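You operate a simulated robot arm through the tools that you are given. There is no shell and no other tool. Be economical: measure what you need, move in short steps, check, and stop when the job is done.

The job below is to be done with a simulated two-armed robot. You get a single attempt, and the scene is never put back.

JOB
Put the canister from the shelf of the pillar bench on top of the roll on the upper shelf of the steel rack. Press the gauge button three times. Put one of the weights from the top of the steel bench on the bench top before the bench stop. Put the 54 x 75 mm core from the top of the small table on the shelf of the aisle bench and the 30 x 75 mm core on the shelf of the small table. Put three of the rollers from the top of the pallets on the shelf of the aisle bench. Put the yellow cloth from the top of the pallets on the top of the aisle bench and the blue cloth on the shelf of the small table. Put the bucket in the sink. Put the sealed carton on the top of the packing bench away on the low shelf of the packing bench. Any order will do. Set down upright: canister, core, sealed carton.

Only the result counts: the job must be done as asked and must still hold three seconds after the hand-in. Knocking over, shifting, dropping, spilling or breaking anything else fails it. Flat cloth is picked up by pressing the open fingertips on it (5 to 10 N) and closing them slowly along it; thin cloth reads only 2 to 8 mm in the jaws.

ROBOT AND FRAMES
Two 7-joint arms with two-finger parallel grippers on one trunk, on a base that drives. Base frame: it is fixed to the floor where the robot stands at the start and does not move with it; the origin is under the middle of the robot, x ahead of it, y to its left, z up. Units: mm, degrees, N and s.
The left shoulder is at the start at [50, 177, 1112], the right one opposite. With the tool pointing down near the work surface each hand reaches from about 100 to 480 mm from the robot's upright axis, wherever it stands, measured 20 degrees to its own side. Places, roughly: bench top before the bench stop (19x25 cm) [-1560, 6380, 860]; bucket (20x20x19 cm) [600, 6300, 400]; canister [500, 0, 500]; cloth [-1500, 5500, 500]; core [-1250, 3750, 1000]; gauge button [500, 1500, 800]; low shelf of the packing bench [-1300, 7300, 300]; roll (13x13x15 cm) [800, -1600, 1000]; roller (5x5x16 cm) [-1600, 5800, 500]; sealed carton (11x26x14 cm) [-1300, 8000, 900]; shelf of the aisle bench [-5700, 3300, 400]; shelf of the small table [-1100, 3800, 300]; sink [600, 3500, 800]; top of the aisle bench [-5700, 3300, 800]; weight [500, 2500, 750]. Payload 3.43 kg a hand.
Tool frame (each hand has its own): the origin (TCP) lies between the finger pads and is the grasp point; the fingertips stand 34 mm ahead of it; z points along the fingers, y is the line along which they close. The gripper opens to 128 mm. The fingers are 24 mm wide and 12 mm thick; the gripper's body (48 by 130 mm) begins 96 mm behind the TCP.
Orientation is that of the tool frame in the base frame, as [roll, pitch, yaw] about the fixed x, y, z axes, in that order (R = Rz(yaw) Ry(pitch) Rx(roll)). With the fingers straight down and closing along the base's y, the tool's x points along the base's -x, its y along +y and its z along -z.

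CONTROLS
- The arms move only by the tool send_rows. It takes "left_deltas", "right_deltas" or both (then of equal length, played together; a hand with none holds still); each is a list that holds one entry, the list of rows, each a list of 7 numbers: the gripper command, from -1 (fully open) to 1 (shut), values between in proportion, then the shift along the base's x, y, z in units of 20 mm (1.0 is 20 mm), then the turn, a rotation vector about the base's x, y, z in units of 5 degrees (1.0 is 5 degrees). In form: [[[gripper, tx, ty, tz, rx, ry, rz], ...]]. A call has 1 to 10 rows; each row shifts and turns the commanded pose from where the row before left it. A call with a number of a shift or a turn outside -1 to 1 is refused whole. Rows are played at 5 a second. More than 50 mm and 8.6 degrees between two rows, or a gripper value outside its range, and nothing of the call is played. A pose out of reach is approached as far as the arm can. The call stops where the force on the tool passes 40 N (or 10 N more than at its start, if that is more) or the arm is blocked; 0.2 s more then pass. The fingers move at their own pace (about 108 mm/s each) and stop on an object; they squeeze with about 33 N. The grip force told is the motor's: it shows also when the fingers shut on nothing. Time passes only in rows, and 0.2 s behind the last, so rows that do not move let the fingers close. It gives the time, the measured TCP pose, the force on the tool (base axes), the opening and the grip force at its end, in the units of the frame above (readings bear some noise), with the torque about the TCP (base axes, N m) and any sound that the robot's microphone picked up.
- Cameras (640 x 400 px; columns grow to the right, rows downward): "scene" is now at [125.5, 19.2, 1231.5]; the picture's right is [0.34, -0.94, 0.00], its down [-0.87, -0.32, -0.38] and it looks along [0.36, 0.13, -0.93] (base axes); focal length 276 px, centre (320, 200). "left" rides on the left gripper at [76, 11, -160] in its tool frame; the picture's right is [-0.15, 0.99, 0.00], its down [-0.88, -0.13, -0.46] and it looks along [-0.45, -0.07, 0.89] (tool axes); focal length 234 px, centre (320, 200). "right" rides on the right gripper at [76, -11, -160] in its tool frame; the picture's right is [0.15, 0.99, 0.00], its down [-0.88, 0.13, -0.46] and it looks along [-0.45, 0.07, 0.89] (tool axes); focal length 234 px, centre (320, 200). There is no depth. A picture from a camera that has moved, and an enlarged one, comes with that camera's place and axes in the base frame and with its lens.
- camera(camera): a new picture of that camera. It takes no simulated time.
- raise_lower(by): slides the trunk up (or, below 0, down) by that many mm; the arms and the scene camera ride with it, the base frame stays. It gives what a move gives, with no picture.
- drive_base(legs): drives the robot by 1 to 6 legs, each [ahead, turn to the left] in mm and degrees, along the robot's own axes; the way and the turn of a leg run together, so that a leg with both is an arc; at most 1500 mm and 180 degrees a leg. The arms and the cameras ride along, it lands a little off, and it stops where it bumps. It gives what a move gives.
- pan_tilt(pan, tilt): turns the head with the scene camera to pan (to the left, within 80 degrees either way) and tilt (down, from -29 to 69), counted from straight ahead of the robot. It gives what a move gives.
- zoom(camera, box): a new picture of the part [left, top, right, bottom] of that camera's present view, enlarged. It takes no simulated time.
- close_job(): hands the job in; it is judged then, once.

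Work in short steps. Places have to be worked out from the pictures, the camera data and where the tool is seen: move nearer, look again, correct. Check each grasp and each placing, and mend what went wrong. You have 556 turns and 370 pictures in all, those below and enlarged ones among them. Open the grippers and draw the arms clear of the work before you hand the job in, unless the task says otherwise; then end with one line.

The tools are called after ">>>" as name(argument=value, ...) on one line, values as JSON. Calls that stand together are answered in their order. send_rows: Moves the arms, as the interface text tells. Its arguments: {"type":"object","properties":{"left_deltas":{"type":"array"},"right_deltas":{"type":"array"}},"required":[]} The other tools are called the same way: raise_lower (by) slides the trunk up or down; drive_base (legs) drives the base; pan_tilt (pan, tilt) turns the head that bears the scene camera; camera (camera) takes a picture; zoom (camera, box) takes an enlarged picture of a part of a camera's view; close_job () hands the job in.

At the start:

```text
time: 0.0
left_ee_pos: [312.1, 203.0, 751.6]
left_ee_rot: [-180.0, 0.0, -179.9]
left_contact_force: [-0.5, -0.8, 0.5]
left_wrist_torque: [0.02, -0.01, 0.0]
left_opening: 127.9
left_grasp_force: 0.0
right_ee_pos: [303.0, -35.2, 679.7]
right_ee_rot: [180.0, 0.0, 179.9]
right_contact_force: [0.4, 0.9, 0.4]
right_wrist_torque: [0.01, -0.01, 0.01]
right_opening: 128.4
right_grasp_force: 0.1
trunk travel left (down, up): [-283.0, 118.0]
robot x, y, heading: [1.3, -1.2, 0.2]
head pan, tilt: [20.1, 67.7]
```

scene: 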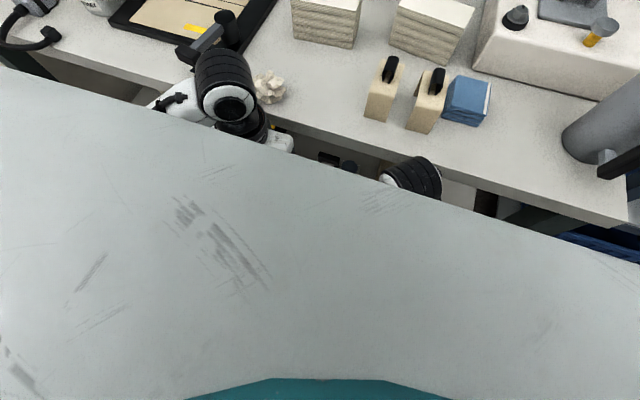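
right: 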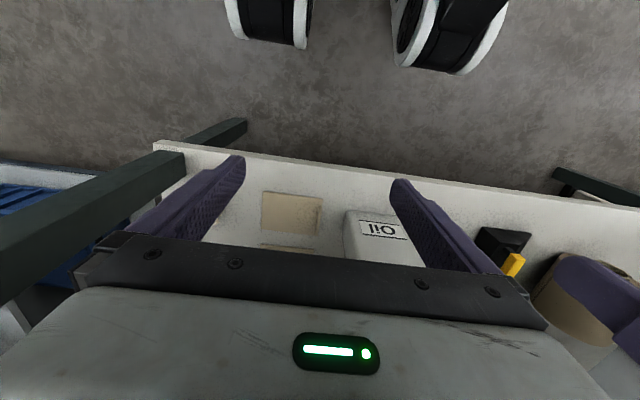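
left: 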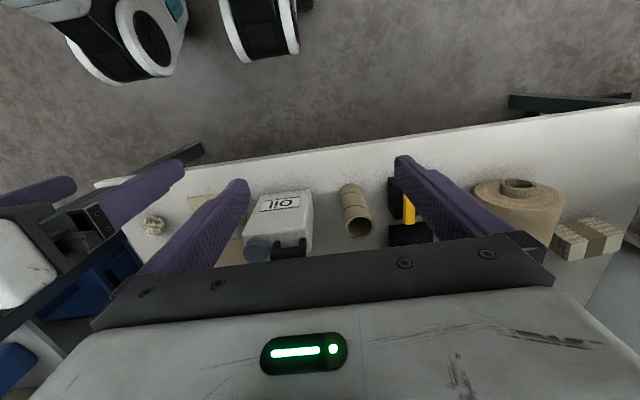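

I begin by looking around with the head to understand the surroundings.

>>> pan_tilt(pan=0, tilt=40)

>>> camera(camera="scene")

```text
time: 0.9
left_ee_pos: [312.4, 203.4, 751.5]
left_ee_rot: [-179.9, -0.1, 180.0]
left_contact_force: [-0.4, -0.6, 0.0]
left_wrist_torque: [-0.02, 0.0, 0.01]
left_opening: 127.6
left_grasp_force: 0.0
right_ee_pos: [302.9, -35.7, 678.7]
right_ee_rot: [179.9, 0.0, 179.9]
right_contact_force: [-0.1, -0.4, 0.0]
right_wrist_torque: [0.01, -0.04, -0.04]
right_opening: 128.0
right_grasp_force: 0.2
trunk travel left (down, up): [-283.0, 118.0]
robot x, y, heading: [4.2, 2.4, -0.2]
head pan, tilt: [0.0, 40.0]
```

```text
366 pictures are left
camera scene: at [156.7, -0.4, 1266.5], right [0.0, -1.0, 0.0], down [-0.64, 0.0, -0.77], along [0.77, 0.0, -0.64], focal length 276 px, centre (320, 200)
```

scene: 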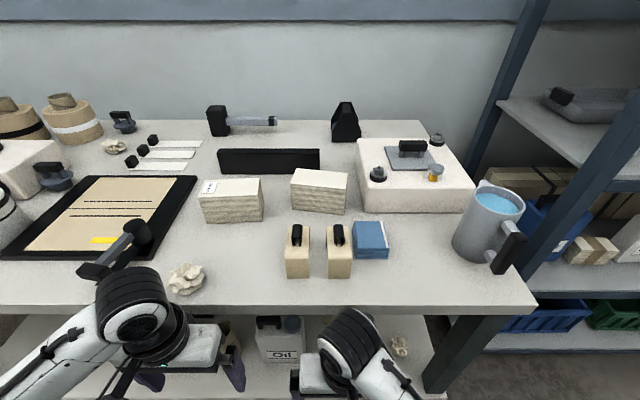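

>>> pan_tilt(pan=-5, tilt=62)

>>> camera(camera="scene")

>>> zoom(camera="left", box=[180, 140, 420, 290])

```text
time: 1.8
left_ee_pos: [312.1, 202.4, 751.6]
left_ee_rot: [-180.0, 0.0, 179.9]
left_contact_force: [0.1, 0.2, -0.1]
left_wrist_torque: [0.01, -0.01, 0.03]
left_opening: 128.1
left_grasp_force: 0.1
right_ee_pos: [303.2, -35.5, 680.7]
right_ee_rot: [180.0, 0.0, -179.9]
right_contact_force: [-0.9, -0.6, 0.6]
right_wrist_torque: [0.01, 0.04, -0.01]
right_opening: 127.9
right_grasp_force: 0.1
trunk travel left (down, up): [-283.0, 118.0]
robot x, y, heading: [0.0, -0.2, 0.1]
head pan, tilt: [-5.0, 62.0]
```

```text
365 pictures are left
camera scene: at [135.8, -6.1, 1237.6], right [-0.09, -1.0, 0.0], down [-0.88, 0.08, -0.47], along [0.47, -0.04, -0.88], focal length 276 px, centre (320, 200)
```

scene: 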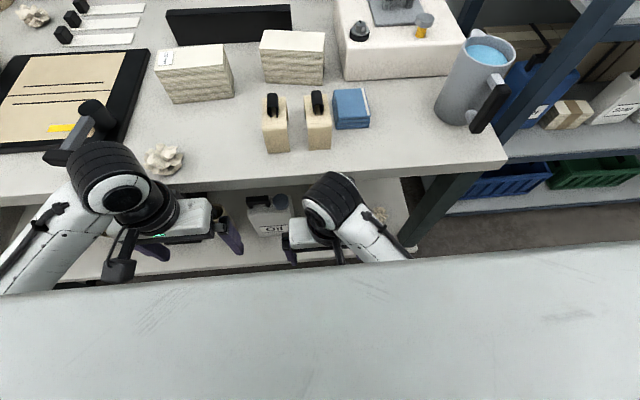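

```text
2.67 times, centred on (300, 215) of left
camera zoom: at [237.5, 214.2, 911.7], right [0.15, 0.99, 0.0], down [0.88, -0.13, 0.46], along [0.45, -0.07, -0.89], focal length 624 px, centre (373, 160)
```

zoom: 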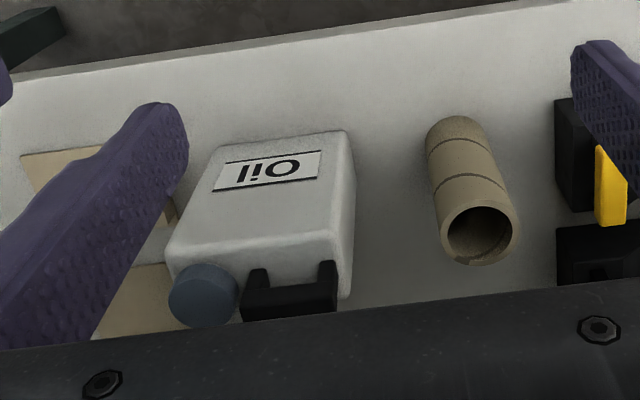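

The canister stands at about x 458 (front face), y 108, bottom z ~413, top ~582. I back off, lower the trunk, and then tilt the left hand forward for a near-horizontal grasp.

>>> drive_base(legs=[[-250, 0]])

>>> raise_lower(by=-270)

>>> send_rows(left_deltas=[[[-1, 0.9, -0.6, 0, 0, -1, 0], [-1, 0.9, -0.6, 0, 0, -1, 0], [-1, 0.9, -0.6, 0, 0, -1, 0], [-1, 0.9, -0.6, 0, 0, -1, 0], [-1, 0.9, -0.6, 0, 0, -1, 0], [-1, 0.9, 0, 0, 0, -1, 0], [-1, 0.9, 0, 0, 0, -1, 0], [-1, 0.9, 0, 0, 0, -1, 0], [-1, 0.9, 0, 0, 0, -1, 0], [-1, 0.9, 0, 0, 0, -1, 0]]], right_deltas=[[[-1, 0, -1, 0.5, 0, 0, 0], [-1, 0, -1, 0.5, 0, 0, 0], [-1, 0, -1, 0.5, 0, 0, 0], [-1, 0, -1, 0.5, 0, 0, 0], [-1, 0, -1, 0.5, 0, 0, 0], [-1, 0, -1, 0.5, 0, 0, 0], [-1, 0, -1, 0.5, 0, 0, 0], [-1, 0, -1, 0.5, 0, 0, 0], [-1, 0, 0, 0, 0, 0, 0], [-1, 0, 0, 0, 0, 0, 0]]])

>>> pan_tilt(pan=0, tilt=35)

>>> camera(camera="scene")

>>> camera(camera="left")

```text
time: 3.6
left_ee_pos: [59.7, 201.8, 751.2]
left_ee_rot: [-179.9, 0.0, 179.8]
left_contact_force: [0.0, 0.7, -0.2]
left_wrist_torque: [0.0, 0.01, 0.01]
left_opening: 128.2
left_grasp_force: 0.0
right_ee_pos: [49.1, -35.1, 679.5]
right_ee_rot: [180.0, 0.0, 179.8]
right_contact_force: [0.5, -0.7, -0.5]
right_wrist_torque: [0.03, 0.02, 0.01]
right_opening: 127.9
right_grasp_force: 0.0
trunk travel left (down, up): [-283.0, 118.0]
robot x, y, heading: [-254.9, 2.3, -0.1]
head pan, tilt: [-5.0, 62.0]
```

```text
time: 6.4
left_ee_pos: [56.6, 210.1, 505.0]
left_ee_rot: [-178.5, 0.6, 179.7]
left_contact_force: [0.2, 0.3, -0.5]
left_wrist_torque: [0.03, -0.03, 0.03]
left_opening: 128.1
left_grasp_force: 0.0
right_ee_pos: [51.7, -39.5, 437.3]
right_ee_rot: [-177.7, 1.2, 179.7]
right_contact_force: [-0.3, 0.7, 0.1]
right_wrist_torque: [-0.01, 0.0, 0.0]
right_opening: 127.8
right_grasp_force: 0.0
trunk travel left (down, up): [-13.0, 388.0]
robot x, y, heading: [-253.5, 1.8, -0.1]
head pan, tilt: [-5.0, 62.0]
```

```text
time: 6.9
left_ee_pos: [85.7, 188.1, 504.6]
left_ee_rot: [-178.3, 8.9, -179.8]
left_contact_force: [-0.3, -0.2, -0.3]
left_wrist_torque: [-0.03, -0.05, 0.04]
left_opening: 127.8
left_grasp_force: 0.2
right_ee_pos: [-11.6, 22.6, 463.9]
right_ee_rot: [170.9, -6.0, -177.6]
right_contact_force: [0.2, 0.6, 0.3]
right_wrist_torque: [0.03, 0.02, -0.02]
right_opening: 127.9
right_grasp_force: 0.0
trunk travel left (down, up): [-13.0, 388.0]
robot x, y, heading: [-253.2, -0.7, -0.5]
head pan, tilt: [-5.0, 62.0]
stopped in row 2 (right hand): the arm was blocked; the commanded pose is now the measured one
```

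```text
time: 7.8
left_ee_pos: [86.0, 189.4, 504.8]
left_ee_rot: [-178.4, 8.8, -179.9]
left_contact_force: [-1.2, 0.1, -0.2]
left_wrist_torque: [0.03, 0.0, -0.01]
left_opening: 127.9
left_grasp_force: 0.1
right_ee_pos: [-11.0, 24.4, 466.5]
right_ee_rot: [171.0, -5.8, -177.6]
right_contact_force: [0.8, -0.4, 0.2]
right_wrist_torque: [-0.01, 0.0, 0.02]
right_opening: 128.1
right_grasp_force: 0.0
trunk travel left (down, up): [-13.0, 388.0]
robot x, y, heading: [-253.6, 3.1, -0.1]
head pan, tilt: [0.0, 35.0]
```

```text
363 pictures are left
camera scene: at [-105.1, 21.8, 1030.1], right [0.0, -1.0, 0.03], down [-0.56, -0.02, -0.83], along [0.83, -0.02, -0.56], focal length 276 px, centre (320, 200)
```

scene: 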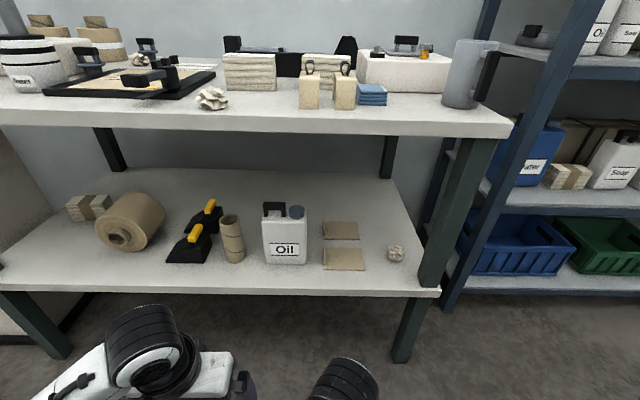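

```text
362 pictures are left
camera left: at [-13.0, 205.5, 650.0], right [0.15, 0.99, -0.01], down [0.8, -0.12, 0.59], along [0.58, -0.09, -0.81], focal length 234 px, centre (320, 200)
```

left: 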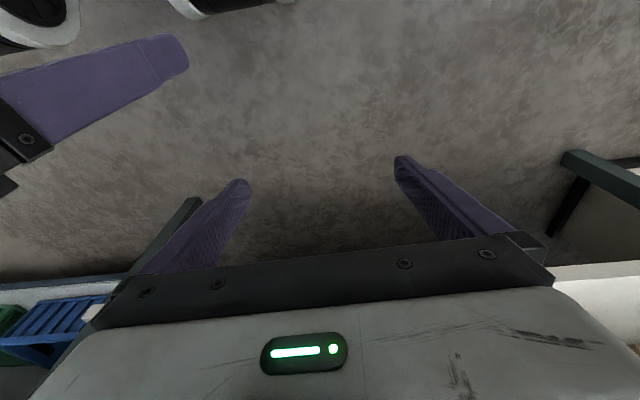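

The canister is unobstructed; I zoom to measure it. The right hand got blocked low, so I raise it a bit.

>>> zoom(camera="scene", box=[180, 180, 420, 300])

>>> send_rows(right_deltas=[[[-1, 0.8, 0, 1, 0, 0, 0], [-1, 0.8, 0, 1, 0, 0, 0], [-1, 0.8, 0, 1, 0, 0, 0], [-1, 0.8, 0, 1, 0, 0, 0], [-1, 0.8, 0, 1, 0, 0, 0], [-1, 0, -0.5, 1, 0, 0, 0], [-1, 0, -0.5, 1, 0, 0, 0], [-1, 0, -0.5, 1, 0, 0, 0], [-1, 0, -0.5, 1, 0, 0, 0], [-1, 0, -0.5, 1, 0, 0, 0]]])

```text
2.67 times, centred on (300, 240) of scene
camera zoom: at [-105.1, 21.8, 1030.1], right [0.0, -1.0, 0.03], down [-0.56, -0.02, -0.83], along [0.83, -0.02, -0.56], focal length 736 px, centre (373, 93)
```

zoom: 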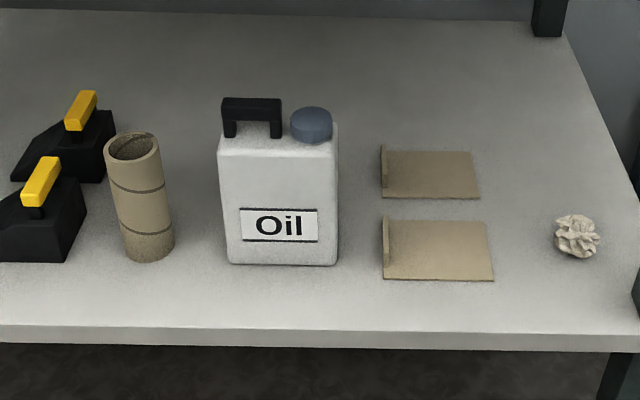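

```text
time: 8.3
left_ee_pos: [85.9, 189.1, 504.9]
left_ee_rot: [-178.3, 9.0, -179.9]
left_contact_force: [0.4, 0.4, -0.6]
left_wrist_torque: [-0.01, 0.0, 0.05]
left_opening: 127.9
left_grasp_force: 0.1
right_ee_pos: [-50.6, 47.0, 471.2]
right_ee_rot: [167.6, -13.4, -177.5]
right_contact_force: [6.9, -1.1, -2.0]
right_wrist_torque: [0.11, -0.46, 0.44]
right_opening: 127.8
right_grasp_force: 0.1
trunk travel left (down, up): [-13.0, 388.0]
robot x, y, heading: [-252.8, 1.2, -0.1]
head pan, tilt: [0.0, 35.0]
stopped in row 2 (right hand): the force on the tool passed its limit at 85 N (the readings are from after the stop); the commanded pose is now the measured one
```

The right arm jams against the robot's own base when low. I raise the trunk again and then move the right hand up and forward relative to the body first.

>>> raise_lower(by=250)

>>> send_rows(right_deltas=[[[-1, 0.5, -0.5, 1, 0, 0, 0], [-1, 0.5, -0.5, 1, 0, 0, 0], [-1, 0.5, -0.5, 1, 0, 0, 0], [-1, 0.5, -0.5, 1, 0, 0, 0], [-1, 0.5, -0.5, 1, 0, 0, 0], [-1, 0.5, -0.5, 1, 0, 0, 0]]])

>>> camera(camera="right")

```text
time: 10.9
left_ee_pos: [89.5, 183.6, 730.4]
left_ee_rot: [180.0, 8.0, 179.8]
left_contact_force: [0.1, -0.2, -0.3]
left_wrist_torque: [-0.02, -0.01, 0.01]
left_opening: 128.2
left_grasp_force: 0.0
right_ee_pos: [-47.2, 40.7, 695.6]
right_ee_rot: [165.8, -14.0, -177.0]
right_contact_force: [0.7, 0.6, -0.2]
right_wrist_torque: [0.0, -0.01, 0.03]
right_opening: 128.2
right_grasp_force: 0.0
trunk travel left (down, up): [-263.0, 138.0]
robot x, y, heading: [-252.9, 2.6, -0.2]
head pan, tilt: [0.0, 35.0]
```

```text
time: 12.3
left_ee_pos: [89.2, 183.6, 730.0]
left_ee_rot: [180.0, 8.1, 179.9]
left_contact_force: [0.6, 0.8, 0.3]
left_wrist_torque: [-0.01, 0.01, -0.01]
left_opening: 128.2
left_grasp_force: 0.1
right_ee_pos: [12.4, -19.7, 815.6]
right_ee_rot: [165.8, -14.0, -177.0]
right_contact_force: [0.8, -0.3, -1.0]
right_wrist_torque: [0.05, 0.01, -0.04]
right_opening: 128.1
right_grasp_force: 0.1
trunk travel left (down, up): [-263.0, 138.0]
robot x, y, heading: [-251.4, 2.3, -0.2]
head pan, tilt: [0.0, 35.0]
```

```text
360 pictures are left
camera right: at [-20.8, -70.8, 982.0], right [-0.13, 0.95, 0.27], down [0.97, 0.06, 0.24], along [0.22, 0.3, -0.93], focal length 234 px, centre (320, 200)
```

right: 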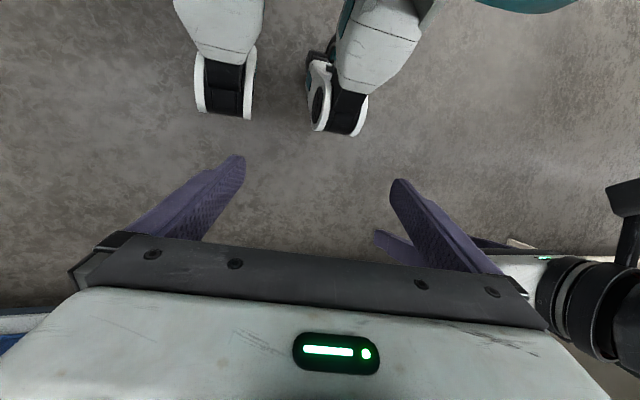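

The right arm is free again. I stow it outward while pitching the left hand toward horizontal.

>>> send_rows(left_deltas=[[[-1, 0.5, -0.4, 0, 0, -1, 0], [-1, 0.5, -0.4, 0, 0, -1, 0], [-1, 0.5, -0.4, 0, 0, -1, 0], [-1, 0.5, -0.4, 0, 0, -1, 0], [-1, 0.5, -0.4, 0, 0, -1, 0], [-1, 0.5, 0, 0, 0, -1, 0], [-1, 0.5, 0, 0, 0, -1, 0], [-1, 0.5, 0, 0, 0, -1, 0], [-1, 0.5, 0, 0, 0, -1, 0], [-1, 0.5, 0, 0, 0, -1, 0]]], right_deltas=[[[-1, 0, -1, 0.3, 0, 0, 0], [-1, 0, -1, 0.3, 0, 0, 0], [-1, 0, -1, 0.3, 0, 0, 0], [-1, 0, -1, 0.3, 0, 0, 0], [-1, 0, -1, 0.3, 0, 0, 0], [-1, 0, -1, 0.3, 0, 0, 0], [-1, 0, -1, 0.3, 0, 0, 0], [-1, 0, -1, 0.3, 0, 0, 0], [-1, 0, -1, 0, 0, 0, 0], [-1, 0, -1, 0, 0, 0, 0]]])

>>> send_rows(left_deltas=[[[-1, 0, 0, 0, 0, -1, 0], [-1, 0, 0, 0, 0, -1, 0], [-1, 0, 0, 0, 0, -0.2, 0]]], right_deltas=[[[-1, 0, 0, 0, 1, 1, 0], [-1, 0, 0, 0, 1, 1, 0], [-1, 0, 0, 0, 1, 1, 0]]])

>>> camera(camera="left")

```text
time: 14.5
left_ee_pos: [189.0, 143.3, 730.6]
left_ee_rot: [179.5, 58.2, 179.6]
left_contact_force: [0.4, 0.1, -1.7]
left_wrist_torque: [0.01, -0.04, 0.03]
left_opening: 128.3
left_grasp_force: 0.0
right_ee_pos: [12.2, -220.3, 864.2]
right_ee_rot: [165.8, -14.1, -177.1]
right_contact_force: [-0.4, 0.3, -0.1]
right_wrist_torque: [0.01, 0.01, -0.03]
right_opening: 128.0
right_grasp_force: 0.1
trunk travel left (down, up): [-263.0, 138.0]
robot x, y, heading: [-254.5, -1.9, -0.3]
head pan, tilt: [0.0, 35.0]
```

```text
time: 15.3
left_ee_pos: [188.7, 144.3, 729.7]
left_ee_rot: [179.5, 68.9, 179.4]
left_contact_force: [0.6, -0.8, 0.5]
left_wrist_torque: [0.0, -0.02, -0.01]
left_opening: 128.0
left_grasp_force: 0.2
right_ee_pos: [13.2, -219.4, 863.4]
right_ee_rot: [148.0, -27.7, -170.6]
right_contact_force: [-0.1, -0.2, -0.1]
right_wrist_torque: [-0.04, -0.05, 0.03]
right_opening: 128.2
right_grasp_force: 0.0
trunk travel left (down, up): [-263.0, 138.0]
robot x, y, heading: [-253.3, 2.2, -0.5]
head pan, tilt: [0.0, 35.0]
```

```text
359 pictures are left
camera left: at [13.7, 154.9, 716.5], right [0.05, 0.99, 0.14], down [-0.11, -0.13, 0.98], along [0.99, -0.07, 0.1], focal length 234 px, centre (320, 200)
```

left: 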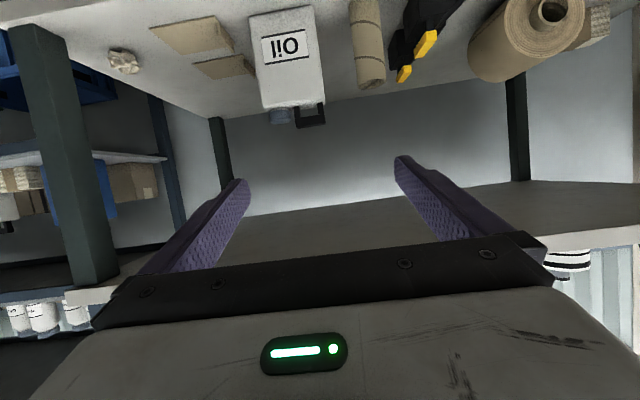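

The canister is about 120 mm wide, so a centred side grasp with the 128 mm jaws is just feasible. I lower the trunk with the arms now clear, straighten the right hand, and look at the canister from the left wrist.

>>> raise_lower(by=-240)

>>> send_rows(right_deltas=[[[-1, 0, -0.3, 0.5, -1, -1, 0], [-1, 0, -0.3, 0.5, -1, -1, 0], [-1, 0, -0.3, 0.5, -1, -1, 0], [-1, 0, -0.3, 0.5, -1, -1, 0], [-1, 0, -0.3, 0.5, -1, -1, 0], [-1, 0, -0.3, 0.5, -1, -1, 0]]])

>>> camera(camera="left")

```text
time: 17.8
left_ee_pos: [188.4, 144.2, 489.0]
left_ee_rot: [179.4, 68.9, 179.4]
left_contact_force: [0.5, -0.8, -0.4]
left_wrist_torque: [0.03, -0.04, -0.02]
left_opening: 128.1
left_grasp_force: 0.0
right_ee_pos: [13.9, -219.3, 624.0]
right_ee_rot: [148.1, -27.5, -170.6]
right_contact_force: [0.0, 0.0, 0.5]
right_wrist_torque: [0.0, -0.03, -0.01]
right_opening: 127.9
right_grasp_force: 0.0
trunk travel left (down, up): [-23.0, 378.0]
robot x, y, heading: [-250.0, 1.2, -0.4]
head pan, tilt: [0.0, 35.0]
```

```text
time: 19.2
left_ee_pos: [188.9, 143.9, 488.7]
left_ee_rot: [179.4, 68.9, 179.4]
left_contact_force: [-0.7, -0.8, 0.0]
left_wrist_torque: [0.0, -0.01, 0.01]
left_opening: 128.0
left_grasp_force: 0.0
right_ee_pos: [13.5, -255.3, 685.7]
right_ee_rot: [-178.5, 0.5, -178.9]
right_contact_force: [1.0, -0.1, 0.1]
right_wrist_torque: [-0.01, 0.0, -0.02]
right_opening: 127.7
right_grasp_force: 0.1
trunk travel left (down, up): [-23.0, 378.0]
robot x, y, heading: [-253.6, -1.6, -0.2]
head pan, tilt: [0.0, 35.0]
```

```text
358 pictures are left
camera left: at [13.8, 155.0, 476.7], right [0.05, 0.99, 0.14], down [-0.11, -0.13, 0.98], along [0.99, -0.07, 0.1], focal length 234 px, centre (320, 200)
```

left: 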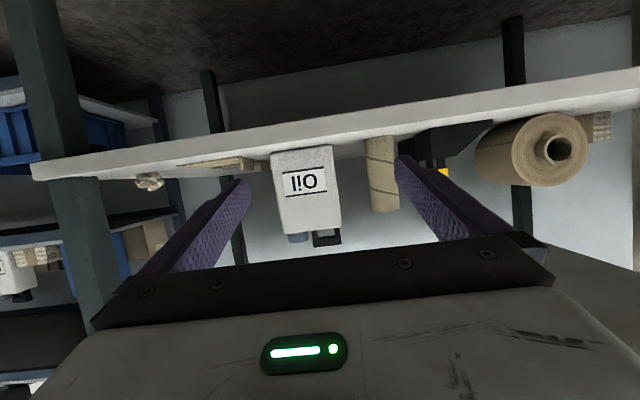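

>>> zoom(camera="left", box=[230, 130, 390, 250])

```text
3.33 times, centred on (310, 190) of left
camera zoom: at [13.8, 155.0, 476.7], right [0.05, 0.99, 0.14], down [-0.11, -0.13, 0.98], along [0.99, -0.07, 0.1], focal length 781 px, centre (353, 233)
```

zoom: 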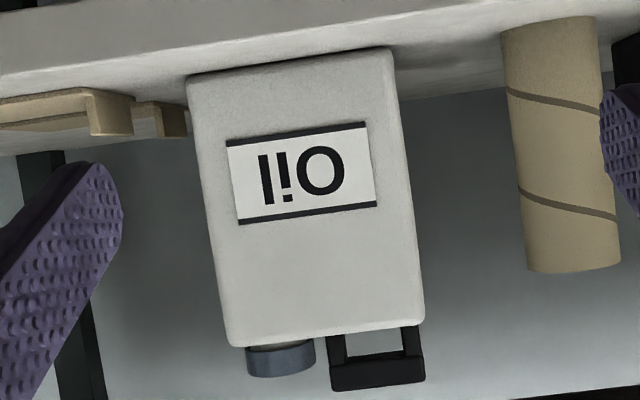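

Canister centre is y≈100, face z 420–580. I shift the left hand to y=100 and drive ahead 180.

>>> send_rows(left_deltas=[[[-1, 0, -0.9, 0.3, 0, 0, 0], [-1, 0, -0.9, 0.3, 0, 0, 0], [-1, 0, -0.4, 0.2, 0, 0, 0.12]]])

>>> drive_base(legs=[[180, 0]])

>>> camera(camera="left")

```text
time: 20.2
left_ee_pos: [198.2, 136.0, 505.8]
left_ee_rot: [164.3, 69.7, 166.3]
left_contact_force: [-0.1, -0.2, -0.5]
left_wrist_torque: [0.02, -0.02, 0.01]
left_opening: 128.0
left_grasp_force: 0.0
right_ee_pos: [14.3, -254.5, 684.3]
right_ee_rot: [-178.6, 0.4, -178.9]
right_contact_force: [0.4, 0.1, -0.1]
right_wrist_torque: [0.01, -0.03, 0.0]
right_opening: 128.1
right_grasp_force: 0.2
trunk travel left (down, up): [-23.0, 378.0]
robot x, y, heading: [-252.9, 0.3, -0.2]
head pan, tilt: [0.0, 35.0]
stopped in row 3 (left hand): the arm was blocked; the commanded pose is now the measured one
```

```text
time: 21.7
left_ee_pos: [378.8, 136.8, 505.8]
left_ee_rot: [164.3, 69.7, 166.5]
left_contact_force: [0.0, -0.2, -0.3]
left_wrist_torque: [0.0, 0.02, -0.02]
left_opening: 128.0
left_grasp_force: 0.1
right_ee_pos: [194.7, -254.5, 685.3]
right_ee_rot: [-178.7, 0.4, -178.7]
right_contact_force: [0.4, 0.4, 0.7]
right_wrist_torque: [0.02, -0.03, 0.02]
right_opening: 128.0
right_grasp_force: 0.0
trunk travel left (down, up): [-23.0, 378.0]
robot x, y, heading: [-75.0, 0.8, -0.2]
head pan, tilt: [0.0, 35.0]
```

```text
356 pictures are left
camera left: at [202.5, 145.5, 489.1], right [0.03, 0.97, 0.23], down [-0.13, -0.23, 0.97], along [0.99, -0.06, 0.12], focal length 234 px, centre (320, 200)
```

left: 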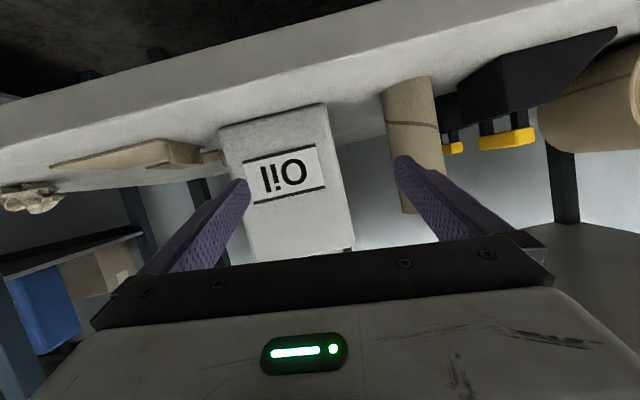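

The left arm is limited that far inward. I reposition the base about 90 mm to the right (back, turn, ahead, turn back).

>>> drive_base(legs=[[-300, 0], [0, -25], [220, 0], [0, 25]])

>>> send_rows(left_deltas=[[[-1, 0, 0.5, 0, 0, 0, 0], [-1, 0, 0.5, 0, 0, 0, 0], [-1, 0, 0, 0, 1, 0, 0.5], [-1, 0, 0, 0, 1, 0, 0.5], [-1, 0, 0, 0, 0.5, 0, 0.5]]])

```text
time: 27.6
left_ee_pos: [273.1, 49.5, 506.5]
left_ee_rot: [164.1, 69.8, 167.1]
left_contact_force: [0.1, 1.2, 0.1]
left_wrist_torque: [-0.01, 0.0, -0.01]
left_opening: 127.9
left_grasp_force: 0.0
right_ee_pos: [92.4, -344.5, 686.6]
right_ee_rot: [-178.6, 0.4, -178.3]
right_contact_force: [0.4, -0.7, -0.4]
right_wrist_torque: [0.07, -0.02, 0.02]
right_opening: 128.3
right_grasp_force: 0.0
trunk travel left (down, up): [-23.0, 378.0]
robot x, y, heading: [-173.0, -92.9, 0.5]
head pan, tilt: [0.0, 35.0]
```

```text
time: 28.9
left_ee_pos: [279.5, 115.0, 527.7]
left_ee_rot: [115.3, 61.2, 128.7]
left_contact_force: [0.0, -0.4, -1.0]
left_wrist_torque: [-0.02, -0.03, 0.0]
left_opening: 127.8
left_grasp_force: 0.2
right_ee_pos: [92.1, -346.9, 686.8]
right_ee_rot: [-179.0, 0.5, -178.3]
right_contact_force: [-0.2, 0.3, 0.6]
right_wrist_torque: [0.03, 0.02, 0.02]
right_opening: 128.2
right_grasp_force: 0.1
trunk travel left (down, up): [-23.0, 378.0]
robot x, y, heading: [-178.2, -90.1, 0.4]
head pan, tilt: [0.0, 35.0]
stopped in row 5 (left hand): the arm was blocked; the commanded pose is now the measured one
```

I turned the wrong way; I now undo it by rolling about x negative and yawing back.

>>> send_rows(left_deltas=[[[-1, 0, 0.1, 0, -1, 0, -0.7], [-1, 0, 0.1, 0, -1, 0, -0.7], [-1, 0, 0.1, 0, -1, 0, -0.7], [-1, 0, 0, 0, -1, 0, -0.6], [-1, 0, 0, 0, -1, 0, -0.5]]])

```text
time: 30.1
left_ee_pos: [278.1, 120.1, 516.1]
left_ee_rot: [176.8, 75.2, 170.3]
left_contact_force: [0.2, -0.1, -0.8]
left_wrist_torque: [-0.01, 0.06, 0.01]
left_opening: 128.0
left_grasp_force: 0.0
right_ee_pos: [93.4, -344.1, 684.5]
right_ee_rot: [-178.7, 0.5, -178.3]
right_contact_force: [-0.1, 0.0, -0.7]
right_wrist_torque: [0.0, 0.01, 0.0]
right_opening: 127.8
right_grasp_force: 0.0
trunk travel left (down, up): [-23.0, 378.0]
robot x, y, heading: [-177.5, -86.2, 0.6]
head pan, tilt: [0.0, 35.0]
```

>>> send_rows(left_deltas=[[[-1, 0, 0, 0, 0, 0, 0.65], [-1, 0, -0.5, 0, 0, 0, 0.65], [-1, 0, -0.5, 0, 0, 0, 0]]])

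>>> camera(camera="left")

```text
time: 30.9
left_ee_pos: [278.5, 99.4, 516.5]
left_ee_rot: [176.3, 75.2, 176.5]
left_contact_force: [0.0, -0.7, 0.5]
left_wrist_torque: [-0.01, -0.01, 0.01]
left_opening: 128.0
left_grasp_force: 0.1
right_ee_pos: [92.2, -345.6, 685.0]
right_ee_rot: [-178.6, 0.4, -178.3]
right_contact_force: [-0.3, 0.1, 1.0]
right_wrist_torque: [-0.03, -0.02, 0.04]
right_opening: 127.8
right_grasp_force: 0.1
trunk travel left (down, up): [-23.0, 378.0]
robot x, y, heading: [-178.7, -92.6, 0.7]
head pan, tilt: [0.0, 35.0]
```

```text
355 pictures are left
camera left: at [105.3, 111.7, 485.0], right [0.04, 0.99, 0.16], down [-0.22, -0.15, 0.97], along [0.98, -0.07, 0.21], focal length 234 px, centre (320, 200)
```

left: 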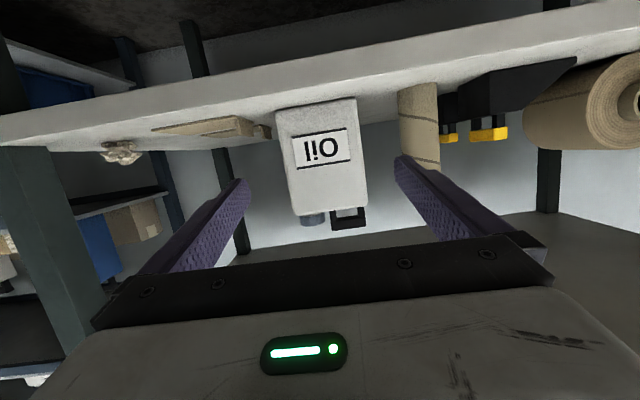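

>>> drive_base(legs=[[100, 0]])

>>> camera(camera="left")

>>> camera(camera="scene")

```text
time: 32.1
left_ee_pos: [376.7, 101.0, 515.9]
left_ee_rot: [176.4, 75.2, 176.7]
left_contact_force: [0.4, 0.8, 0.1]
left_wrist_torque: [0.03, 0.0, 0.01]
left_opening: 128.1
left_grasp_force: 0.0
right_ee_pos: [190.5, -344.5, 685.5]
right_ee_rot: [-178.8, 0.3, -178.3]
right_contact_force: [-0.1, -0.6, -0.4]
right_wrist_torque: [0.01, 0.01, 0.0]
right_opening: 127.9
right_grasp_force: 0.0
trunk travel left (down, up): [-23.0, 378.0]
robot x, y, heading: [-83.1, -93.6, 0.3]
head pan, tilt: [0.0, 35.0]
```

```text
354 pictures are left
camera left: at [203.6, 112.4, 485.0], right [0.04, 0.99, 0.16], down [-0.22, -0.15, 0.97], along [0.98, -0.07, 0.21], focal length 234 px, centre (320, 200)
```

left: 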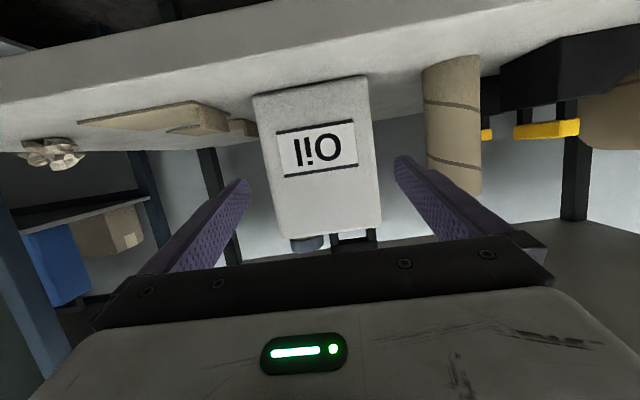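

```text
353 pictures are left
camera scene: at [80.5, -90.7, 1014.1], right [0.01, -1.0, 0.0], down [-0.57, 0.0, -0.82], along [0.82, 0.01, -0.57], focal length 276 px, centre (320, 200)
```

scene: 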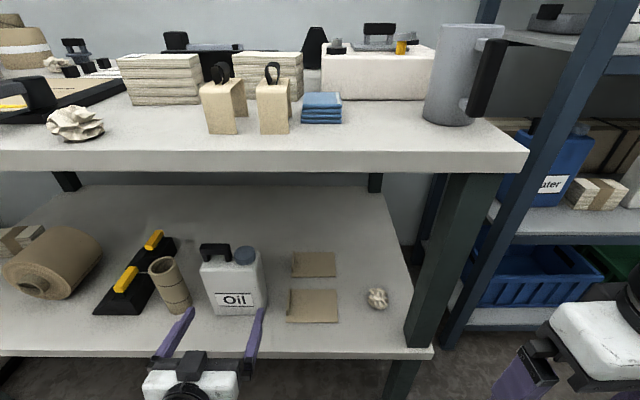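

>>> zoom(camera="left", box=[220, 60, 420, 260])

>>> zoom(camera="scene", box=[120, 220, 320, 400])

```text
2.00 times, centred on (320, 160) of left
camera zoom: at [203.6, 112.4, 485.0], right [0.04, 0.99, 0.16], down [-0.22, -0.15, 0.97], along [0.98, -0.07, 0.21], focal length 468 px, centre (320, 280)
```

zoom: 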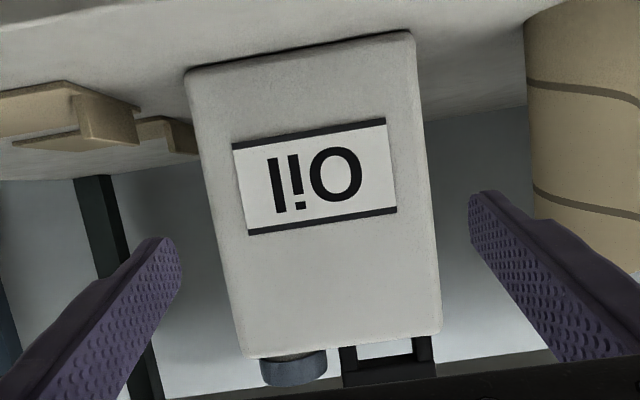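

```text
2.22 times, centred on (220, 310) of scene
camera zoom: at [80.5, -90.7, 1014.1], right [0.01, -1.0, 0.0], down [-0.57, 0.0, -0.82], along [0.82, 0.01, -0.57], focal length 613 px, centre (542, -44)
```

zoom: 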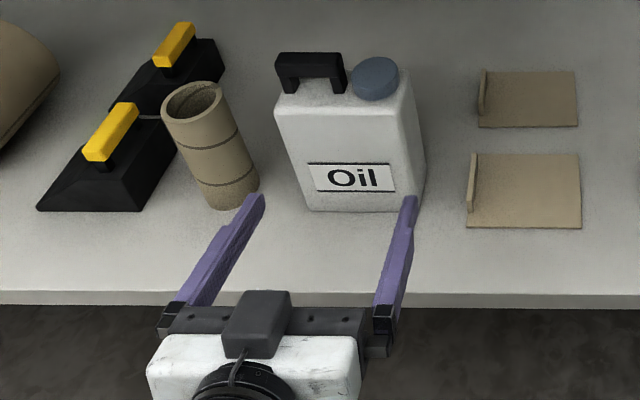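

The jaws are centred on the canister to within a millimetre or so. I advance slowly in x.

>>> send_rows(left_deltas=[[[-1, 0.6, 0, -0.1, 0, 0, 0], [-1, 0.6, 0, -0.1, 0, 0, 0], [-1, 0.6, 0, -0.1, 0, 0, 0], [-1, 0.6, 0, -0.1, 0, 0, 0], [-1, 0.5, 0, 0, 0, 0, 0]]])

>>> zoom(camera="left", box=[220, 60, 420, 260])

```text
time: 33.5
left_ee_pos: [406.2, 109.3, 495.0]
left_ee_rot: [170.4, 72.2, 170.8]
left_contact_force: [0.2, -0.3, -0.3]
left_wrist_torque: [0.01, 0.07, 0.0]
left_opening: 128.2
left_grasp_force: 0.0
right_ee_pos: [189.5, -348.9, 688.0]
right_ee_rot: [-179.3, 0.5, -178.3]
right_contact_force: [-1.6, -0.5, -0.3]
right_wrist_torque: [0.0, -0.02, 0.0]
right_opening: 127.9
right_grasp_force: 0.2
trunk travel left (down, up): [-23.0, 378.0]
robot x, y, heading: [-80.7, -91.8, 0.5]
head pan, tilt: [0.0, 35.0]
stopped in row 5 (left hand): the arm was blocked; the commanded pose is now the measured one
```

```text
2.00 times, centred on (320, 160) of left
camera zoom: at [232.9, 122.5, 471.3], right [0.04, 0.98, 0.19], down [-0.17, -0.18, 0.97], along [0.98, -0.08, 0.16], focal length 468 px, centre (320, 280)
```

zoom: 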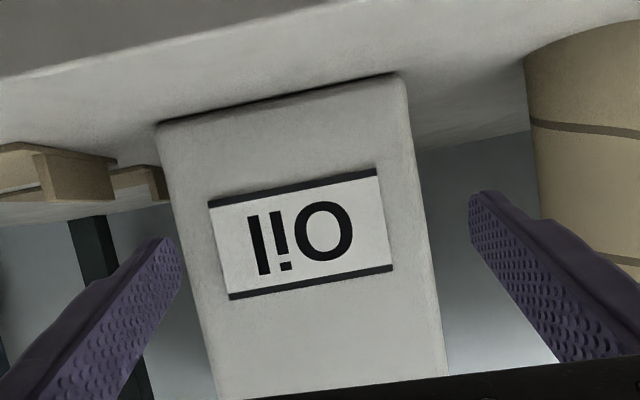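

The arm blocked without tool force; I look at its configuration from the head.

>>> pan_tilt(pan=20, tilt=55)

>>> camera(camera="scene")

```text
time: 34.3
left_ee_pos: [407.8, 109.9, 493.7]
left_ee_rot: [170.7, 72.1, 171.1]
left_contact_force: [-0.2, 0.0, 0.0]
left_wrist_torque: [0.0, -0.03, 0.0]
left_opening: 127.9
left_grasp_force: 0.0
right_ee_pos: [190.3, -347.3, 686.9]
right_ee_rot: [-179.1, 0.5, -178.3]
right_contact_force: [0.3, 0.2, -0.7]
right_wrist_torque: [0.0, 0.0, 0.03]
right_opening: 128.2
right_grasp_force: 0.1
trunk travel left (down, up): [-23.0, 378.0]
robot x, y, heading: [-81.6, -93.1, 0.3]
head pan, tilt: [20.0, 55.0]
```

```text
349 pictures are left
camera scene: at [58.5, -72.5, 991.4], right [0.35, -0.94, -0.01], down [-0.77, -0.28, -0.58], along [0.54, 0.21, -0.82], focal length 276 px, centre (320, 200)
```

scene: 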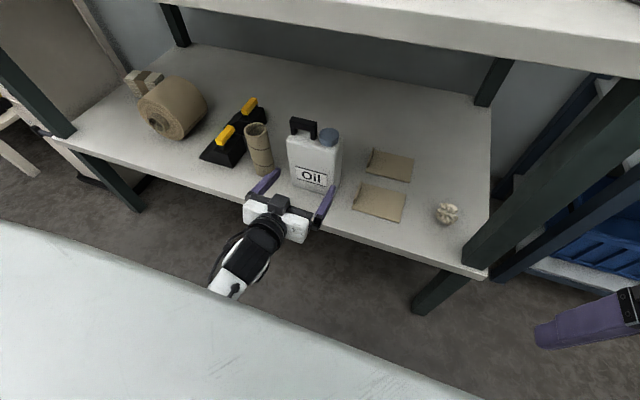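

I suspect the elbow meets the base with the trunk this low. I raise the trunk 170 mm and lower the hand instead.

>>> raise_lower(by=170)

>>> send_rows(left_deltas=[[[-1, 0, -0.1, -1, 0, 0, 0], [-1, 0, -0.1, -1, 0, 0, 0], [-1, 0, -0.1, -1, 0, 0, 0], [-1, 0, -0.1, -1, 0, 0, 0], [-1, 0, 0, -1, 0, 0, 0], [-1, 0, 0, -1, 0, 0, 0], [-1, 0, 0, -1, 0, 0, 0], [-1, 0, 0, -0.6, 0, 0, 0]]])

```text
time: 36.2
left_ee_pos: [409.0, 109.8, 650.9]
left_ee_rot: [172.7, 71.6, 172.7]
left_contact_force: [0.4, 0.5, 0.2]
left_wrist_torque: [-0.01, 0.04, -0.02]
left_opening: 128.1
left_grasp_force: 0.2
right_ee_pos: [192.3, -343.6, 854.7]
right_ee_rot: [-178.6, 0.4, -178.4]
right_contact_force: [-0.5, -0.3, 0.3]
right_wrist_torque: [0.03, -0.02, 0.0]
right_opening: 127.9
right_grasp_force: 0.0
trunk travel left (down, up): [-193.0, 208.0]
robot x, y, heading: [-78.7, -88.8, 0.4]
head pan, tilt: [20.0, 55.0]
```

```text
time: 38.2
left_ee_pos: [398.3, 147.7, 488.1]
left_ee_rot: [155.3, 68.8, 154.9]
left_contact_force: [-0.2, -0.5, 0.1]
left_wrist_torque: [-0.01, -0.01, 0.02]
left_opening: 127.9
left_grasp_force: 0.1
right_ee_pos: [190.6, -343.1, 854.7]
right_ee_rot: [-178.8, 0.5, -178.2]
right_contact_force: [-0.4, 0.5, -0.3]
right_wrist_torque: [0.05, -0.04, -0.01]
right_opening: 127.8
right_grasp_force: 0.0
trunk travel left (down, up): [-193.0, 208.0]
robot x, y, heading: [-82.4, -91.8, 0.3]
head pan, tilt: [20.0, 55.0]
stopped in row 8 (left hand): the arm was blocked; the commanded pose is now the measured one
```

It looks like simple reach limit (~550 mm shoulder to TCP). I'll bring the hand up, lower the trunk fully, then drive nearer.

>>> drive_base(legs=[[-60, 0]])

>>> send_rows(left_deltas=[[[-1, 0, -0.3, 1, 0, 0, 0], [-1, 0, -0.3, 1, 0, 0, 0], [-1, 0, -0.3, 1, 0, 0, 0], [-1, 0, -0.3, 1, 0, 0, 0], [-1, 0, -0.3, 1, 0, 0, 0], [-1, -0.5, -0.3, 1, 0, 0, 0], [-1, -0.5, -0.3, 1, 0, 0, 0], [-1, -0.5, -0.3, 1, 0, 0, 0], [-1, -0.5, 0, 1, 0, 0, 0], [-1, -0.5, 0, 1, 0, 0, 0]]])

>>> raise_lower(by=-190)

```text
time: 39.2
left_ee_pos: [339.4, 147.4, 488.7]
left_ee_rot: [155.3, 68.8, 154.8]
left_contact_force: [-1.2, 0.9, -0.5]
left_wrist_torque: [0.01, 0.0, 0.0]
left_opening: 128.3
left_grasp_force: 0.1
right_ee_pos: [132.5, -344.6, 854.6]
right_ee_rot: [-178.7, 0.5, -178.3]
right_contact_force: [0.2, -0.3, 0.0]
right_wrist_torque: [-0.03, -0.01, 0.0]
right_opening: 128.0
right_grasp_force: 0.0
trunk travel left (down, up): [-193.0, 208.0]
robot x, y, heading: [-137.3, -95.1, 0.3]
head pan, tilt: [20.0, 55.0]
```

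```text
time: 41.4
left_ee_pos: [293.1, 116.9, 693.6]
left_ee_rot: [147.5, 68.2, 147.7]
left_contact_force: [-0.1, 0.0, -0.4]
left_wrist_torque: [0.01, 0.0, 0.0]
left_opening: 128.0
left_grasp_force: 0.0
right_ee_pos: [132.6, -344.5, 855.9]
right_ee_rot: [-178.6, 0.4, -178.4]
right_contact_force: [-0.6, 0.4, -1.0]
right_wrist_torque: [-0.03, 0.0, -0.01]
right_opening: 128.1
right_grasp_force: 0.1
trunk travel left (down, up): [-193.0, 208.0]
robot x, y, heading: [-137.0, -94.2, 0.3]
head pan, tilt: [20.0, 55.0]
```

```text
time: 43.5
left_ee_pos: [290.8, 112.5, 510.0]
left_ee_rot: [147.6, 68.0, 147.4]
left_contact_force: [0.9, 0.6, -0.8]
left_wrist_torque: [0.02, 0.01, 0.01]
left_opening: 128.2
left_grasp_force: 0.0
right_ee_pos: [134.0, -346.3, 667.5]
right_ee_rot: [-179.0, -0.1, -178.4]
right_contact_force: [-0.7, 0.9, -0.1]
right_wrist_torque: [0.03, 0.0, 0.0]
right_opening: 128.1
right_grasp_force: 0.0
trunk travel left (down, up): [-3.0, 398.0]
robot x, y, heading: [-140.2, -92.4, 0.3]
head pan, tilt: [20.0, 55.0]
```

>>> send_rows(left_deltas=[[[-1, -0.5, -0.2, 0, -0.8, 0, -0.1], [-1, -0.5, -0.2, 0, -0.8, 0, -0.1], [-1, -0.5, -0.2, 0, -0.7, 0, -0.15]]])

>>> drive_base(legs=[[130, 0]])

>>> zoom(camera="left", box=[220, 60, 420, 260])

```text
time: 44.3
left_ee_pos: [257.4, 87.3, 494.8]
left_ee_rot: [-170.6, 70.6, -174.9]
left_contact_force: [0.5, 0.8, 0.0]
left_wrist_torque: [-0.02, 0.01, 0.03]
left_opening: 127.9
left_grasp_force: 0.1
right_ee_pos: [131.8, -344.6, 662.1]
right_ee_rot: [-178.7, 0.3, -178.3]
right_contact_force: [-0.5, 0.8, 1.0]
right_wrist_torque: [0.02, 0.06, -0.01]
right_opening: 127.9
right_grasp_force: 0.0
trunk travel left (down, up): [-3.0, 398.0]
robot x, y, heading: [-137.9, -92.3, 0.3]
head pan, tilt: [20.0, 55.0]
```

```text
time: 45.5
left_ee_pos: [390.0, 90.0, 498.5]
left_ee_rot: [-171.5, 70.9, -175.6]
left_contact_force: [0.0, 0.0, 0.6]
left_wrist_torque: [0.02, -0.02, -0.01]
left_opening: 127.8
left_grasp_force: 0.0
right_ee_pos: [262.9, -345.2, 667.0]
right_ee_rot: [-178.6, 0.4, -178.3]
right_contact_force: [0.0, 0.0, -0.4]
right_wrist_torque: [0.01, -0.01, -0.01]
right_opening: 128.1
right_grasp_force: 0.2
trunk travel left (down, up): [-3.0, 398.0]
robot x, y, heading: [-8.0, -88.6, 0.7]
head pan, tilt: [20.0, 55.0]
```

```text
2.00 times, centred on (320, 160) of left
camera zoom: at [214.8, 111.3, 479.0], right [0.11, 0.99, 0.09], down [-0.15, -0.07, 0.99], along [0.98, -0.12, 0.14], focal length 468 px, centre (320, 280)
```

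zoom: 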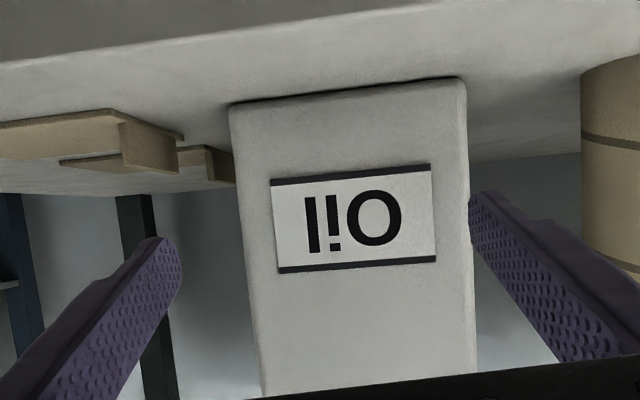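

>>> send_rows(left_deltas=[[[-1, 0, 0.3, 0.2, 0.28, 0, 0.46], [-1, 0, 0.2, 0.2, 0.28, 0, 0.46]]])

>>> camera(camera="left")

```text
time: 46.1
left_ee_pos: [388.5, 107.5, 505.6]
left_ee_rot: [166.5, 71.0, 165.2]
left_contact_force: [-0.1, -0.1, 0.5]
left_wrist_torque: [0.0, 0.0, 0.0]
left_opening: 127.7
left_grasp_force: 0.0
right_ee_pos: [263.3, -342.8, 665.3]
right_ee_rot: [-178.7, 0.4, -178.2]
right_contact_force: [0.4, -0.4, 0.1]
right_wrist_torque: [0.03, -0.04, -0.01]
right_opening: 127.8
right_grasp_force: 0.0
trunk travel left (down, up): [-3.0, 398.0]
robot x, y, heading: [-6.9, -90.0, 0.5]
head pan, tilt: [20.0, 55.0]
```

```text
347 pictures are left
camera left: at [214.9, 126.2, 486.5], right [0.08, 0.97, 0.21], down [-0.16, -0.2, 0.97], along [0.98, -0.11, 0.14], focal length 234 px, centre (320, 200)
```

left: 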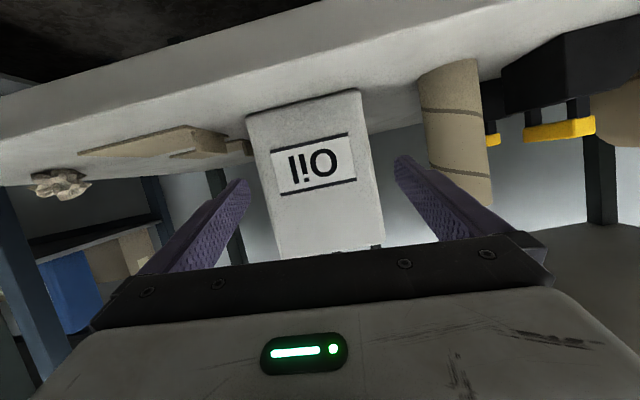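

>>> send_rows(left_deltas=[[[-1, 0, 0, 0, 0, 0, 0], [-1, 0, 0, 0, 0, 0, 0]]])

```text
time: 46.8
left_ee_pos: [388.8, 108.1, 505.7]
left_ee_rot: [166.6, 71.0, 165.5]
left_contact_force: [-0.7, -0.2, 0.2]
left_wrist_torque: [0.01, -0.01, 0.04]
left_opening: 128.0
left_grasp_force: 0.0
right_ee_pos: [262.7, -343.4, 665.0]
right_ee_rot: [-178.7, 0.4, -178.1]
right_contact_force: [1.2, 0.4, -0.3]
right_wrist_torque: [0.0, 0.0, -0.01]
right_opening: 127.9
right_grasp_force: 0.0
trunk travel left (down, up): [-3.0, 398.0]
robot x, y, heading: [-9.3, -89.1, 0.5]
head pan, tilt: [20.0, 55.0]
```

>>> send_rows(left_deltas=[[[-1, 0, -0.2, 0, -0.43, 0, 0], [-1, 0, -0.2, 0, -0.43, 0, 0], [-1, 0, 0, 0, 0, 0, 0]]])

>>> zoom(camera="left", box=[220, 60, 420, 260])

```text
time: 47.5
left_ee_pos: [387.0, 99.7, 503.8]
left_ee_rot: [179.6, 71.2, 177.6]
left_contact_force: [0.0, 0.1, 0.0]
left_wrist_torque: [0.04, -0.01, 0.0]
left_opening: 128.1
left_grasp_force: 0.0
right_ee_pos: [262.5, -343.7, 665.4]
right_ee_rot: [-178.7, 0.4, -178.2]
right_contact_force: [0.2, 0.5, 0.0]
right_wrist_torque: [0.0, 0.0, -0.01]
right_opening: 128.0
right_grasp_force: 0.0
trunk travel left (down, up): [-3.0, 398.0]
robot x, y, heading: [-4.1, -92.5, 0.3]
head pan, tilt: [20.0, 55.0]
```

```text
2.00 times, centred on (320, 160) of left
camera zoom: at [213.8, 116.9, 484.5], right [0.08, 0.99, 0.14], down [-0.15, -0.13, 0.98], along [0.99, -0.1, 0.14], focal length 468 px, centre (320, 280)
```

zoom: 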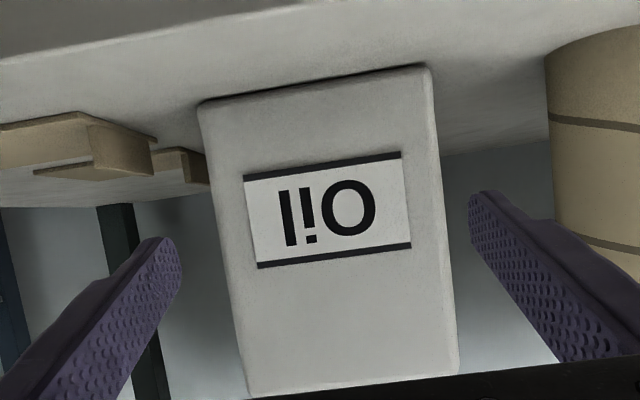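

>>> send_rows(left_deltas=[[[-1, 0, 0, 0, 0, 0, 0.4], [-1, 0.6, 0, 0, 0, 0, 0], [-1, 0.6, 0, 0, 0, 0, 0], [-1, 0.3, 0, 0, 0, 0, 0]]])

>>> zoom(camera="left", box=[220, 60, 420, 260])

```text
time: 48.0
left_ee_pos: [388.4, 102.9, 505.4]
left_ee_rot: [170.8, 71.2, 169.3]
left_contact_force: [-0.1, -0.3, -0.1]
left_wrist_torque: [0.0, -0.01, -0.01]
left_opening: 128.0
left_grasp_force: 0.0
right_ee_pos: [261.8, -343.6, 664.2]
right_ee_rot: [-178.7, 0.4, -178.3]
right_contact_force: [-0.3, -0.5, -0.7]
right_wrist_torque: [0.0, 0.02, -0.03]
right_opening: 128.1
right_grasp_force: 0.1
trunk travel left (down, up): [-3.0, 398.0]
robot x, y, heading: [-6.9, -91.0, 0.6]
head pan, tilt: [20.0, 55.0]
stopped in row 2 (left hand): the arm was blocked; the commanded pose is now the measured one
```

```text
2.00 times, centred on (320, 160) of left
camera zoom: at [214.3, 121.6, 483.8], right [0.08, 0.98, 0.19], down [-0.16, -0.17, 0.97], along [0.98, -0.11, 0.14], focal length 468 px, centre (320, 280)
```

zoom: 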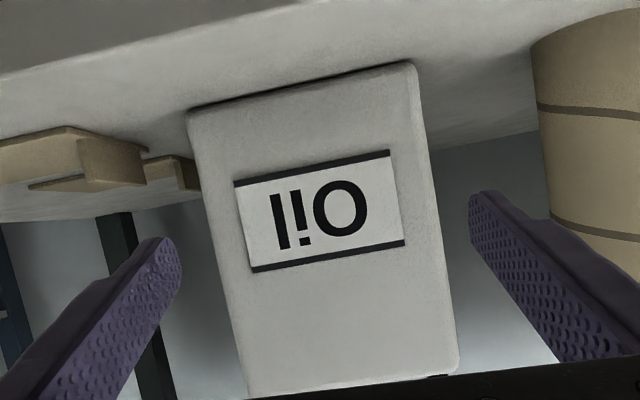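

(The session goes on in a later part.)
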